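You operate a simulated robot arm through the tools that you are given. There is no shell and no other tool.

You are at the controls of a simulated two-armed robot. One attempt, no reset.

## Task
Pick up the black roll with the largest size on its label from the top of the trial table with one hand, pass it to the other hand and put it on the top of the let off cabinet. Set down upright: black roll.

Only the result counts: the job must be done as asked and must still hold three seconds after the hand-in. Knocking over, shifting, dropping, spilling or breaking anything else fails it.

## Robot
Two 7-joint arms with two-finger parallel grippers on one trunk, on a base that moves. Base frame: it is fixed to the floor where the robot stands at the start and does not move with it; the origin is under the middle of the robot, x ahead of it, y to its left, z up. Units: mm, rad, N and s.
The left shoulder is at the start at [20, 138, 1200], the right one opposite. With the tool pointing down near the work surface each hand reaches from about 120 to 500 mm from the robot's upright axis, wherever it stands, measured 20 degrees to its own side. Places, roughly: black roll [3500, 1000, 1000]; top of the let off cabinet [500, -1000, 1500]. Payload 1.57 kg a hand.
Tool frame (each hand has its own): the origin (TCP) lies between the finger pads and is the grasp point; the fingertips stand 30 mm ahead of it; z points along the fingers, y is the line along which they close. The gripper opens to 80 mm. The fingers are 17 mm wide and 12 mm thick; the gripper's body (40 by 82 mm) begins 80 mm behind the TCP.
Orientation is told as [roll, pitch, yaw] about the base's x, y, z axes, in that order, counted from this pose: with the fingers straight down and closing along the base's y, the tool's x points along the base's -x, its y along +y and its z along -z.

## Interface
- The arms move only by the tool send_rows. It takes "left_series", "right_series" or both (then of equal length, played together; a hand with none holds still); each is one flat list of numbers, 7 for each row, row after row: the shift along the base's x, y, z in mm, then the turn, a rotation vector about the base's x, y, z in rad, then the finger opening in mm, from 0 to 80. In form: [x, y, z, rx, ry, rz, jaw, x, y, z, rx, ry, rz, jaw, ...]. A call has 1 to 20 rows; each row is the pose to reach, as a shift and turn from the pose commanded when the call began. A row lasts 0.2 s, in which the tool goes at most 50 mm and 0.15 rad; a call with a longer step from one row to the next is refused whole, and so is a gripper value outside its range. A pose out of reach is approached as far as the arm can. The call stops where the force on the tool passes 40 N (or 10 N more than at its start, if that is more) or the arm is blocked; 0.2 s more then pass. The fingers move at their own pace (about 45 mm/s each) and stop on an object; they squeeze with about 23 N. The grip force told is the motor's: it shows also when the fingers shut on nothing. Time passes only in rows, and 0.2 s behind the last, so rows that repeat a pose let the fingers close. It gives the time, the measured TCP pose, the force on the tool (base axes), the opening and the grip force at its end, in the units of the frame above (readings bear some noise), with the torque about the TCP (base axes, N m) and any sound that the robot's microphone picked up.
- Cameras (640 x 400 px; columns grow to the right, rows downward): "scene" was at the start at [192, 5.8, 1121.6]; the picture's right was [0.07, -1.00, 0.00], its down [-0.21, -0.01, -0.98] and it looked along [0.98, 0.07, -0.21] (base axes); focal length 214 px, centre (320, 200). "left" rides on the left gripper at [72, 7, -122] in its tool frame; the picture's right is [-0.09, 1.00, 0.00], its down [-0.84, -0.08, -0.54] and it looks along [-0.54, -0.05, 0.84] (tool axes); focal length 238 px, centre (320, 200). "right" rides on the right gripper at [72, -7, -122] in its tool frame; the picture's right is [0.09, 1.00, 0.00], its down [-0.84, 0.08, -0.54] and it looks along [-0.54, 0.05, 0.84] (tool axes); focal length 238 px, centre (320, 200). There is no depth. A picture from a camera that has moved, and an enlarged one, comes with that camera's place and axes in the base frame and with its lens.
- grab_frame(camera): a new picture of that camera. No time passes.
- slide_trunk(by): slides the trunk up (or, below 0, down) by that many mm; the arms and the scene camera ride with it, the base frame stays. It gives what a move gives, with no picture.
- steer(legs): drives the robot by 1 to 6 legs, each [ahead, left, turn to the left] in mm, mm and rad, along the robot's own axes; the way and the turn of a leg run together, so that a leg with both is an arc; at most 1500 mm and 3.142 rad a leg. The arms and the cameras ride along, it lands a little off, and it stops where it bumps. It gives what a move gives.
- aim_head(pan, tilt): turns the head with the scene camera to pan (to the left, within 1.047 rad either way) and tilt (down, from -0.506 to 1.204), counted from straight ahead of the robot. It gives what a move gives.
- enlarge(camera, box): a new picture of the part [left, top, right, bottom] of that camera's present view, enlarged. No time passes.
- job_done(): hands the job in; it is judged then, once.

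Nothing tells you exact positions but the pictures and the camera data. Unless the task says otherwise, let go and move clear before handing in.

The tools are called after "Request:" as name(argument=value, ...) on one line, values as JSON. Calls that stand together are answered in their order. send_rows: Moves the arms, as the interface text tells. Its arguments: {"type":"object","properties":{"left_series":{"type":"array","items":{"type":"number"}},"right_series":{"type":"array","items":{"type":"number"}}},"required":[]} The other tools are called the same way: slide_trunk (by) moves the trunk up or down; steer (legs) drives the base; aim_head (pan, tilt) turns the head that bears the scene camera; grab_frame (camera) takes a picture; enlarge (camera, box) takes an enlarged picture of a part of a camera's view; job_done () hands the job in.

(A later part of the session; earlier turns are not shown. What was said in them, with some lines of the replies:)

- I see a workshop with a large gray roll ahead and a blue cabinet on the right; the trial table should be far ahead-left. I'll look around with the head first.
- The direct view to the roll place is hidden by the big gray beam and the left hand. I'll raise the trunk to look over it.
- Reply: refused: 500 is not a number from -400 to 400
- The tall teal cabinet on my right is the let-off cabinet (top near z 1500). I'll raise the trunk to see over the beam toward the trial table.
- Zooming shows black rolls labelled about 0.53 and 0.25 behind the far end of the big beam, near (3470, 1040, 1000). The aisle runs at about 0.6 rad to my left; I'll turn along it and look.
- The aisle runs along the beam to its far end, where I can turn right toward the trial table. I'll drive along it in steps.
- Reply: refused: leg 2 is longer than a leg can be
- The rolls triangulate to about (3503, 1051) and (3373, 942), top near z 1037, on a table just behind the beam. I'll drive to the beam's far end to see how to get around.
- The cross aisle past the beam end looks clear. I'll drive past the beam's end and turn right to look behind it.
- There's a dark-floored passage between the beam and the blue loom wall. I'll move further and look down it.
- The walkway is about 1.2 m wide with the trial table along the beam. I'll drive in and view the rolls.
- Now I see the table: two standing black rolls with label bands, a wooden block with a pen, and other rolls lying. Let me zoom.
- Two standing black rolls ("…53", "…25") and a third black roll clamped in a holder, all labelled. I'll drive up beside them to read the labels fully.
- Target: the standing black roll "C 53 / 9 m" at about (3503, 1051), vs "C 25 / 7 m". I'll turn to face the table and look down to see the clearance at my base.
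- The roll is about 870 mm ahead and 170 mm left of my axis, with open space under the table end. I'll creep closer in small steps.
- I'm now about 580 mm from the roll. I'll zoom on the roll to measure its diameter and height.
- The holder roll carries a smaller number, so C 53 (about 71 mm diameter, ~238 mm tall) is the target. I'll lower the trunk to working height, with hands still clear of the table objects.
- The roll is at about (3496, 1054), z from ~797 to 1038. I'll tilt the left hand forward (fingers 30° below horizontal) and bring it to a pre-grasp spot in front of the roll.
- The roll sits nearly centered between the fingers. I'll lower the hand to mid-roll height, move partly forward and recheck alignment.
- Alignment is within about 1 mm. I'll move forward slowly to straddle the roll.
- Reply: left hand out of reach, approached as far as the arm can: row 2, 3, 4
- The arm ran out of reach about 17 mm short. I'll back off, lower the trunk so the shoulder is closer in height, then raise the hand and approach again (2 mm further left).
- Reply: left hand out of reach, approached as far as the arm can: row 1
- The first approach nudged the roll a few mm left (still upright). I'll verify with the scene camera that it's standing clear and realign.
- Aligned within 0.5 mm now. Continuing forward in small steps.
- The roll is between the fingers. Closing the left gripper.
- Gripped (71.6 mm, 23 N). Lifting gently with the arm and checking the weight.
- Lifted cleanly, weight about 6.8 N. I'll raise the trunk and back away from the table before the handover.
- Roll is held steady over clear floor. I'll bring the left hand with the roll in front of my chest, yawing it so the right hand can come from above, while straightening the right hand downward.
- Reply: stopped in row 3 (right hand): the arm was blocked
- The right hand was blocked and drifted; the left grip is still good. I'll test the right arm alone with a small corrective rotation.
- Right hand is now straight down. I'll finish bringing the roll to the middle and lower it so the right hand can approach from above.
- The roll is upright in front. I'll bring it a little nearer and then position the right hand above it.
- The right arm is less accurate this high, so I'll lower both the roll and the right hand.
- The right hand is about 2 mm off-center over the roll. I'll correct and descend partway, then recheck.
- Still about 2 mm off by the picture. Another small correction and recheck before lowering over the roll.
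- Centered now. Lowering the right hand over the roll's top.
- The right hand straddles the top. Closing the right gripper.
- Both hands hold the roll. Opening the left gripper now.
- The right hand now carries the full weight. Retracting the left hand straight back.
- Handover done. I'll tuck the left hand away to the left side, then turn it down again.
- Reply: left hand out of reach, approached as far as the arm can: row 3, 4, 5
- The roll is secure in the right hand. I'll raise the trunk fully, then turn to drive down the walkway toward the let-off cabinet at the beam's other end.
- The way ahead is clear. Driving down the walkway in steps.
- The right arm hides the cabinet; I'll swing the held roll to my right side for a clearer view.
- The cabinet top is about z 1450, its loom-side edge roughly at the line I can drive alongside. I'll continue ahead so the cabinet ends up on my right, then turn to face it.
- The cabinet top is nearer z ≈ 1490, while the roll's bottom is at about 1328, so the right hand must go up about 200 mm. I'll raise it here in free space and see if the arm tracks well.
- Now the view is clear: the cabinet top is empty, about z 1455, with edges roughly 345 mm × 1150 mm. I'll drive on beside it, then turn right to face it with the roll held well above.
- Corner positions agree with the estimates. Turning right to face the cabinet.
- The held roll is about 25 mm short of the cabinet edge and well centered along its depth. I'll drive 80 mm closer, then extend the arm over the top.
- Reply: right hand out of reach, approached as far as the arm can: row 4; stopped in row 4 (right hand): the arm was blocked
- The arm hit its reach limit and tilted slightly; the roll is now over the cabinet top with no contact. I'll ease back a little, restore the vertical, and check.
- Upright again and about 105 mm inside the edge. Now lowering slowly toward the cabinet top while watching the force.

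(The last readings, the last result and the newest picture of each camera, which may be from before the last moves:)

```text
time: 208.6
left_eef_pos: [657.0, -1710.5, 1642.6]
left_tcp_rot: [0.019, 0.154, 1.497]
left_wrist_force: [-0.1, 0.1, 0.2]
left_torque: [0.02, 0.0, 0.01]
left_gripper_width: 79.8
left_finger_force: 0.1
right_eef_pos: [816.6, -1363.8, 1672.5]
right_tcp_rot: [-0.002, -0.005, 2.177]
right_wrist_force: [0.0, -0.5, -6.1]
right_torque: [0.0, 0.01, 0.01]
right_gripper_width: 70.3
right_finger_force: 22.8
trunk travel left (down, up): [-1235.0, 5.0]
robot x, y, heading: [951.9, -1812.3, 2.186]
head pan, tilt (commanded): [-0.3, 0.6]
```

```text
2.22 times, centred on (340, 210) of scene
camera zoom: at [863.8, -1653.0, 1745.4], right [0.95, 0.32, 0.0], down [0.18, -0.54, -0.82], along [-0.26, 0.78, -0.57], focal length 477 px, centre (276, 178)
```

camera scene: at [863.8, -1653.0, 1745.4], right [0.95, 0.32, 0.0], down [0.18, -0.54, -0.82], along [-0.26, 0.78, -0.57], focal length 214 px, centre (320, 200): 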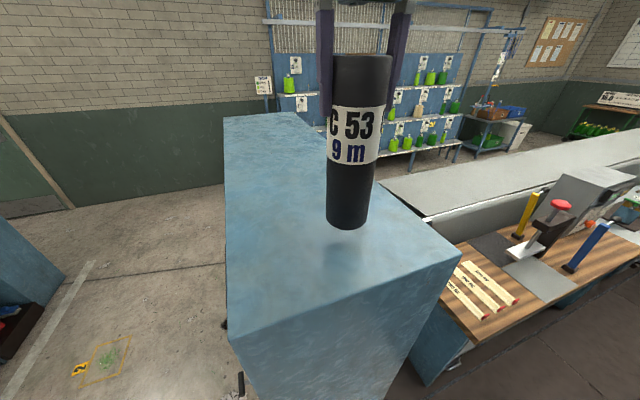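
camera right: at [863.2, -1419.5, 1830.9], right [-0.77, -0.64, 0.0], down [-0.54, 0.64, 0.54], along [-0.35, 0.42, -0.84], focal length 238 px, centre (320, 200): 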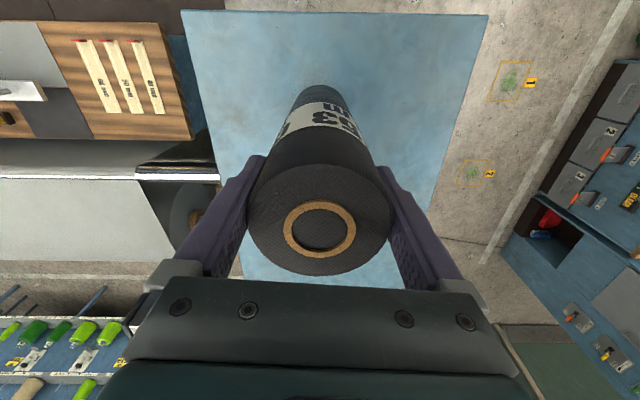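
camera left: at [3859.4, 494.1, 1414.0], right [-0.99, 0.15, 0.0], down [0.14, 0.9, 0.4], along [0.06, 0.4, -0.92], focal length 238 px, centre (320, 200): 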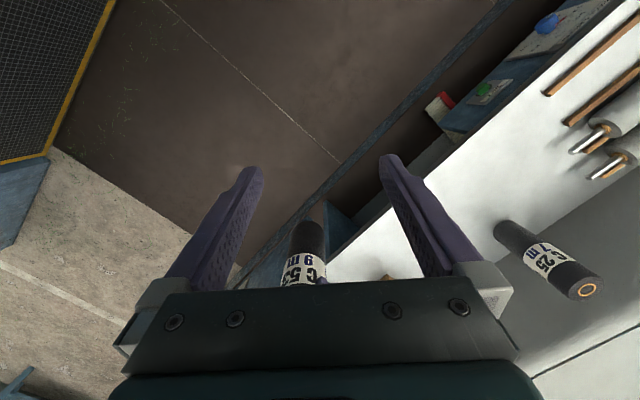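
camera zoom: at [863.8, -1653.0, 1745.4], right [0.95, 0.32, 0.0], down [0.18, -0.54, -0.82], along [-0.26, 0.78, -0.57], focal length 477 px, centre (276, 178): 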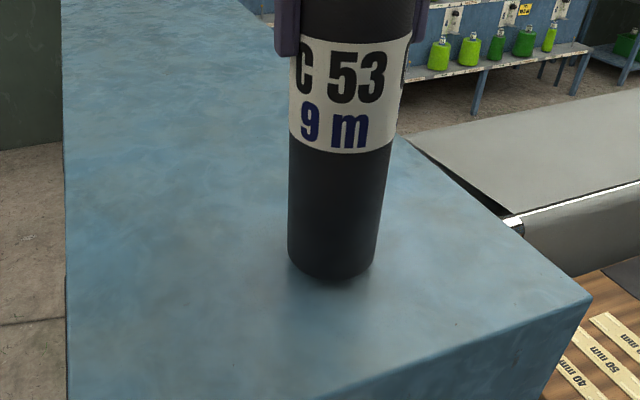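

Request:
send_rows(right_series=[0, 0, -2, 0, 0, 0, 40, 0, 0, -4, 0, 0, 0, 40, 0, 0, -6, 0, 0, 0, 40, 0, 0, -6, 0, 0, 0, 40])

Request:
send_rows(right_series=[0, 0, -2, 0, 0, 0, 40, 0, 0, -4, 0, 0, 0, 40, 0, 0, -4, 0, 0, 0, 40])

Request:
enlarge(camera="scene", box=[240, 120, 440, 300])

```text
time: 209.6
left_eef_pos: [657.4, -1709.6, 1642.4]
left_tcp_rot: [0.019, 0.157, 1.496]
left_wrist_force: [0.2, -0.4, 0.3]
left_torque: [0.0, 0.01, -0.01]
left_gripper_width: 80.2
left_finger_force: 0.1
right_eef_pos: [815.8, -1363.6, 1666.4]
right_tcp_rot: [-0.002, -0.003, 2.177]
right_wrist_force: [0.7, 0.4, -5.1]
right_torque: [-0.03, 0.02, 0.01]
right_gripper_width: 70.7
right_finger_force: 23.4
trunk travel left (down, up): [-1235.0, 5.0]
robot x, y, heading: [952.7, -1816.7, 2.193]
head pan, tilt (commanded): [-0.3, 0.6]
```

```text
time: 210.4
left_eef_pos: [656.9, -1709.8, 1643.0]
left_tcp_rot: [0.019, 0.154, 1.496]
left_wrist_force: [-0.3, 0.6, 0.1]
left_torque: [-0.03, -0.01, -0.02]
left_gripper_width: 80.2
left_finger_force: 0.1
right_eef_pos: [815.1, -1361.9, 1664.2]
right_tcp_rot: [-0.004, -0.009, 2.176]
right_wrist_force: [3.3, 1.5, 15.8]
right_torque: [-0.32, -0.46, 0.08]
right_gripper_width: 70.5
right_finger_force: 23.4
trunk travel left (down, up): [-1235.0, 5.0]
robot x, y, heading: [949.2, -1815.3, 2.193]
head pan, tilt (commanded): [-0.3, 0.6]
```

```text
2.22 times, centred on (340, 210) of scene
camera zoom: at [863.7, -1652.6, 1746.1], right [0.95, 0.32, 0.0], down [0.18, -0.53, -0.83], along [-0.26, 0.78, -0.56], focal length 477 px, centre (276, 178)
```

zoom: 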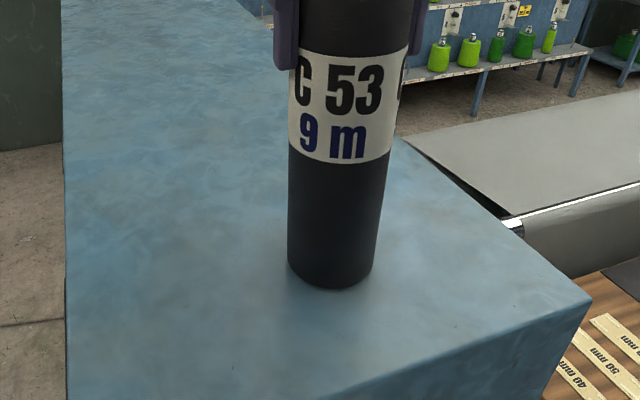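

Contact felt (about 22 N change). I'll relieve the pressure by 2 mm and then open the gripper.

Request:
send_rows(right_series=[0, 0, 1, 0, 0, 0, 40, 0, 0, 2, 0, 0, 0, 40, 0, 0, 2, 0, 0, 0, 40])

```text
time: 211.2
left_eef_pos: [656.8, -1709.8, 1642.9]
left_tcp_rot: [0.021, 0.154, 1.495]
left_wrist_force: [0.2, 0.1, -0.9]
left_torque: [0.01, -0.02, 0.0]
left_gripper_width: 79.7
left_finger_force: 0.0
right_eef_pos: [815.0, -1362.3, 1664.0]
right_tcp_rot: [-0.001, -0.006, 2.177]
right_wrist_force: [-0.4, 3.8, 6.7]
right_torque: [0.62, 0.38, -0.11]
right_gripper_width: 70.3
right_finger_force: 22.9
trunk travel left (down, up): [-1235.0, 5.0]
robot x, y, heading: [948.1, -1812.8, 2.188]
head pan, tilt (commanded): [-0.3, 0.6]
```

Request:
send_rows(right_series=[0, 0, 0.8, 0, 0, 0, 40, 0, 0, 0.8, 0, 0, 0, 40])

Request:
send_rows(right_series=[0, 0, 0, 0, 0, 0, 66, 0, 0, 0, 0, 0, 0, 72, 0, 0, 0, 0, 0, 0, 76, 0, 0, 0, 0, 0, 0, 80, 0, 0, 0, 0, 0, 0, 80, 0, 0, 0, 0, 0, 0, 80])

Request:
enlarge(camera="scene", box=[240, 120, 440, 300])

Request:
grab_frame(camera="right")

```text
time: 211.8
left_eef_pos: [656.9, -1709.6, 1642.3]
left_tcp_rot: [0.018, 0.155, 1.496]
left_wrist_force: [0.0, 0.7, 0.0]
left_torque: [0.01, -0.02, -0.02]
left_gripper_width: 80.0
left_finger_force: 0.0
right_eef_pos: [816.7, -1363.3, 1665.0]
right_tcp_rot: [-0.002, 0.0, 2.175]
right_wrist_force: [-1.2, 0.0, -2.6]
right_torque: [0.15, 0.39, -0.01]
right_gripper_width: 70.7
right_finger_force: 23.7
trunk travel left (down, up): [-1235.0, 5.0]
robot x, y, heading: [949.3, -1817.8, 2.193]
head pan, tilt (commanded): [-0.3, 0.6]
```

```text
time: 213.2
left_eef_pos: [656.5, -1709.8, 1643.4]
left_tcp_rot: [0.019, 0.156, 1.497]
left_wrist_force: [-0.2, 0.3, -0.1]
left_torque: [-0.04, 0.02, 0.0]
left_gripper_width: 80.0
left_finger_force: 0.0
right_eef_pos: [817.0, -1362.5, 1665.5]
right_tcp_rot: [-0.003, -0.002, 2.176]
right_wrist_force: [0.1, -0.6, 0.2]
right_torque: [0.0, 0.0, -0.03]
right_gripper_width: 79.9
right_finger_force: 0.0
trunk travel left (down, up): [-1235.0, 5.0]
robot x, y, heading: [950.0, -1818.0, 2.196]
head pan, tilt (commanded): [-0.3, 0.6]
```

```text
2.22 times, centred on (340, 210) of scene
camera zoom: at [863.7, -1652.9, 1745.5], right [0.95, 0.32, 0.0], down [0.18, -0.54, -0.83], along [-0.26, 0.78, -0.56], focal length 477 px, centre (276, 178)
```

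zoom: 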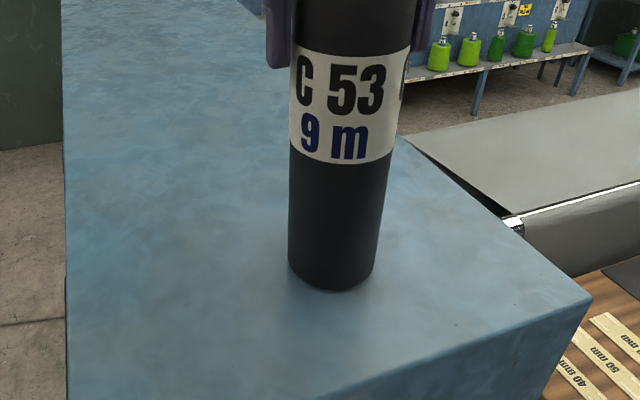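

```text
taken
camera right: at [862.9, -1419.8, 1788.3], right [-0.77, -0.64, 0.0], down [-0.54, 0.64, 0.54], along [-0.35, 0.42, -0.84], focal length 238 px, centre (320, 200)
```

right: 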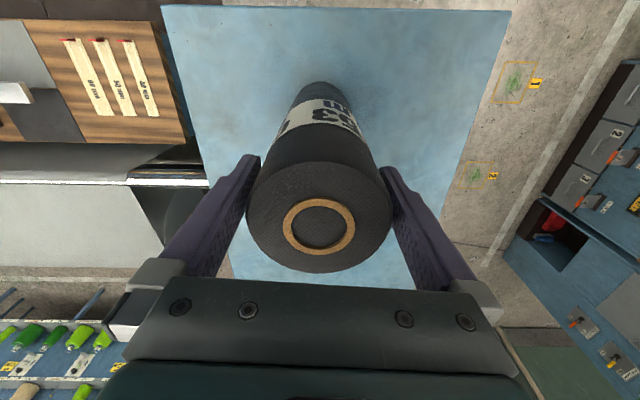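

The roll stands on its own on the cabinet. Raising the right hand straight up, in checked steps.

Request:
send_rows(right_series=[0, 0, 8, 0, 0, 0, 80, 0, 0, 16, 0, 0, 0, 80, 0, 0, 24, 0, 0, 0, 80, 0, 0, 32, 0, 0, 0, 80, 0, 0, 40, 0, 0, 0, 80])

Request:
enlarge(camera="right", box=[200, 100, 440, 300])

```text
time: 214.4
left_eef_pos: [657.4, -1710.1, 1642.5]
left_tcp_rot: [0.018, 0.155, 1.497]
left_wrist_force: [0.2, 0.9, -0.3]
left_torque: [-0.02, 0.0, 0.01]
left_gripper_width: 80.2
left_finger_force: 0.1
right_eef_pos: [815.8, -1362.5, 1706.1]
right_tcp_rot: [-0.001, -0.004, 2.176]
right_wrist_force: [0.6, -0.7, 0.1]
right_torque: [0.0, -0.02, 0.01]
right_gripper_width: 80.0
right_finger_force: 0.0
trunk travel left (down, up): [-1235.0, 5.0]
robot x, y, heading: [948.0, -1816.4, 2.192]
head pan, tilt (commanded): [-0.3, 0.6]
```

```text
2.00 times, centred on (320, 200) of right
camera zoom: at [862.6, -1419.9, 1828.5], right [-0.77, -0.64, 0.0], down [-0.54, 0.64, 0.54], along [-0.35, 0.42, -0.84], focal length 477 px, centre (320, 200)
```

zoom: 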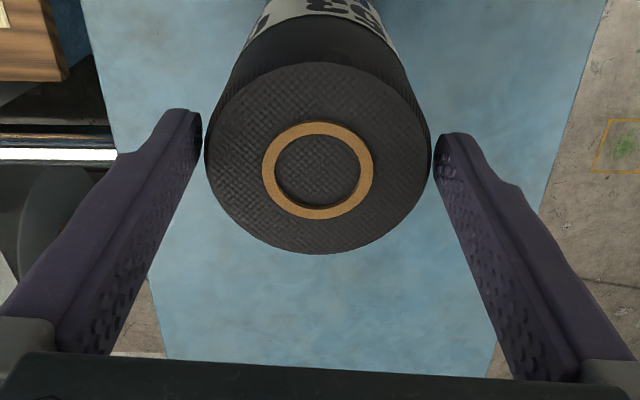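

Request:
send_rows(right_series=[0, 0, 7, 0, 0, 0, 80, 0, 0, 14, 0, 0, 0, 80, 0, 0, 21, 0, 0, 0, 80])

Request:
enlarge(camera="right", box=[200, 60, 440, 260])

```text
time: 215.2
left_eef_pos: [657.4, -1710.6, 1642.7]
left_tcp_rot: [0.019, 0.155, 1.496]
left_wrist_force: [0.0, 0.5, 0.2]
left_torque: [-0.05, 0.0, 0.02]
left_gripper_width: 80.0
left_finger_force: 0.1
right_eef_pos: [816.0, -1362.0, 1726.4]
right_tcp_rot: [-0.002, -0.003, 2.176]
right_wrist_force: [-0.3, 0.8, 0.6]
right_torque: [0.0, 0.0, -0.02]
right_gripper_width: 79.9
right_finger_force: 0.0
trunk travel left (down, up): [-1235.0, 5.0]
robot x, y, heading: [945.1, -1815.6, 2.189]
head pan, tilt (commanded): [-0.3, 0.6]
```

```text
2.00 times, centred on (320, 160) of right
camera zoom: at [863.1, -1419.1, 1849.8], right [-0.77, -0.64, 0.0], down [-0.54, 0.64, 0.54], along [-0.35, 0.42, -0.84], focal length 477 px, centre (320, 280)
```

zoom: 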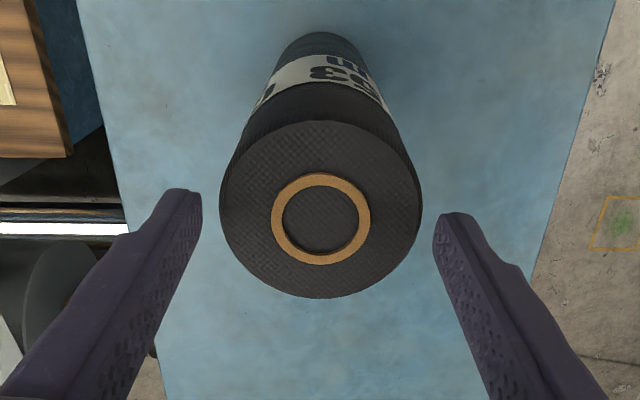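

Request:
send_rows(right_series=[1.2, -1.6, 6, 0, 0, 0, 80, 3.5, -4.9, 12, 0, 0, 0, 80, 7, -9.7, 18, 0, 0, 0, 80, 11.7, -16.2, 24, 0, 0, 0, 80, 17.5, -24.3, 32, 0, 0, 0, 80])

Request:
grab_frame(camera="right")

Request:
grab_frame(camera="scene")

```text
time: 216.4
left_eef_pos: [656.9, -1710.3, 1642.0]
left_tcp_rot: [0.018, 0.155, 1.495]
left_wrist_force: [0.3, -0.4, -0.7]
left_torque: [0.01, 0.0, -0.04]
left_gripper_width: 79.9
left_finger_force: 0.0
right_eef_pos: [833.7, -1387.8, 1759.8]
right_tcp_rot: [-0.001, -0.003, 2.177]
right_wrist_force: [0.1, 0.3, -0.2]
right_torque: [-0.04, 0.04, 0.01]
right_gripper_width: 80.3
right_finger_force: 0.0
trunk travel left (down, up): [-1235.0, 5.0]
robot x, y, heading: [951.4, -1819.0, 2.19]
head pan, tilt (commanded): [-0.3, 0.6]
```

```text
taken
camera right: at [880.1, -1443.9, 1882.3], right [-0.77, -0.64, 0.0], down [-0.54, 0.64, 0.54], along [-0.35, 0.42, -0.84], focal length 238 px, centre (320, 200)
```

right: 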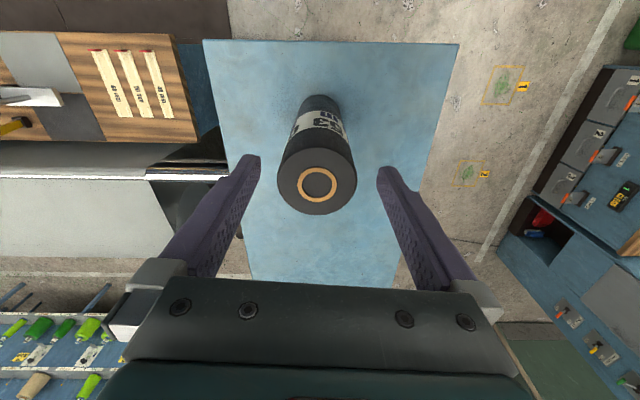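

```text
taken
camera scene: at [863.7, -1652.9, 1745.5], right [0.95, 0.32, 0.0], down [0.18, -0.54, -0.83], along [-0.26, 0.78, -0.56], focal length 214 px, centre (320, 200)
```

scene: 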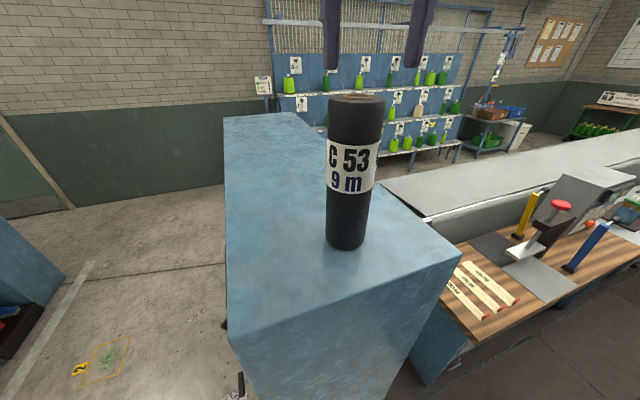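

The roll stands upright and free on the cabinet top. I'll back the base away to be clear and verify.

Request:
steer(legs=[[-200, 0, 0]])

Request:
grab_frame(camera="scene")

Request:
enlarge(camera="scene", box=[220, 60, 460, 260])

```text
time: 218.0
left_eef_pos: [772.5, -1873.5, 1642.0]
left_tcp_rot: [0.018, 0.155, 1.498]
left_wrist_force: [0.2, -1.0, 0.5]
left_torque: [0.0, 0.01, 0.03]
left_gripper_width: 79.8
left_finger_force: 0.1
right_eef_pos: [948.6, -1548.8, 1759.4]
right_tcp_rot: [-0.002, -0.003, 2.18]
right_wrist_force: [-0.3, -0.6, 0.0]
right_torque: [-0.03, -0.01, 0.01]
right_gripper_width: 79.9
right_finger_force: 0.1
trunk travel left (down, up): [-1235.0, 5.0]
robot x, y, heading: [1066.3, -1978.0, 2.195]
head pan, tilt (commanded): [-0.3, 0.6]
```

```text
taken
camera scene: at [979.3, -1814.6, 1745.5], right [0.95, 0.32, 0.0], down [0.18, -0.54, -0.83], along [-0.26, 0.78, -0.56], focal length 214 px, centre (320, 200)
```

scene: 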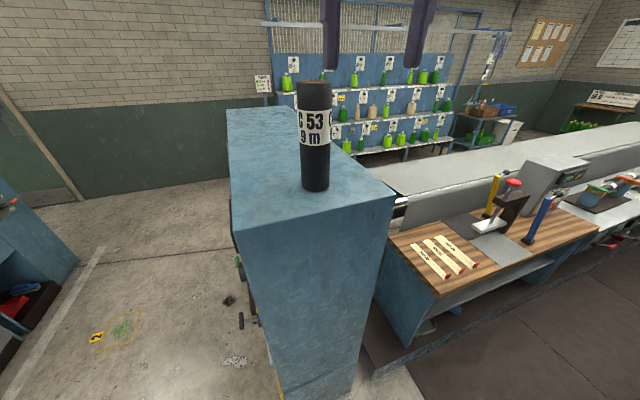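

```text
2.00 times, centred on (340, 160) of scene
camera zoom: at [979.3, -1814.6, 1745.5], right [0.95, 0.32, 0.0], down [0.18, -0.54, -0.83], along [-0.26, 0.78, -0.56], focal length 429 px, centre (280, 280)
```

zoom: 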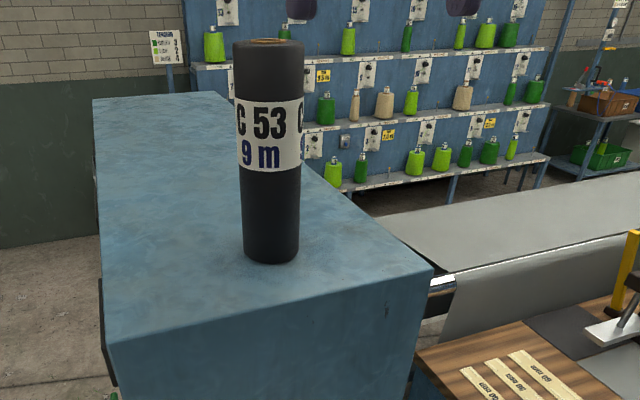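

The C 53 / 9 m roll stands upright on the let-off cabinet top and both hands are clear. Handing in.

Request:
job_done()

```text
The job is handed in.
```

The roll labelled "C 53 / 9 m" is standing upright on top of the let-off cabinet. Both hands are clear, and the job is handed in. I haven't seen the judging result.

- **Which roll:** the only other black roll standing on the trial table was "C 25 / 7 m". The dark roll clamped in the holder also carried a smaller number, though its label was hard to read.
- **Pick-up and pass:** the left hand picked the roll up and held it until the right hand had gripped its top. The right hand then took the full weight and placed the roll.
- **Placement:** it sits about 105 mm in from the cabinet's near edge and was still standing after I let go and backed away.
- **Other objects:** on the first approach the left hand ran out of reach and pushed the target roll about 5 mm along the table before I gripped it. I saw nothing else move or fall.
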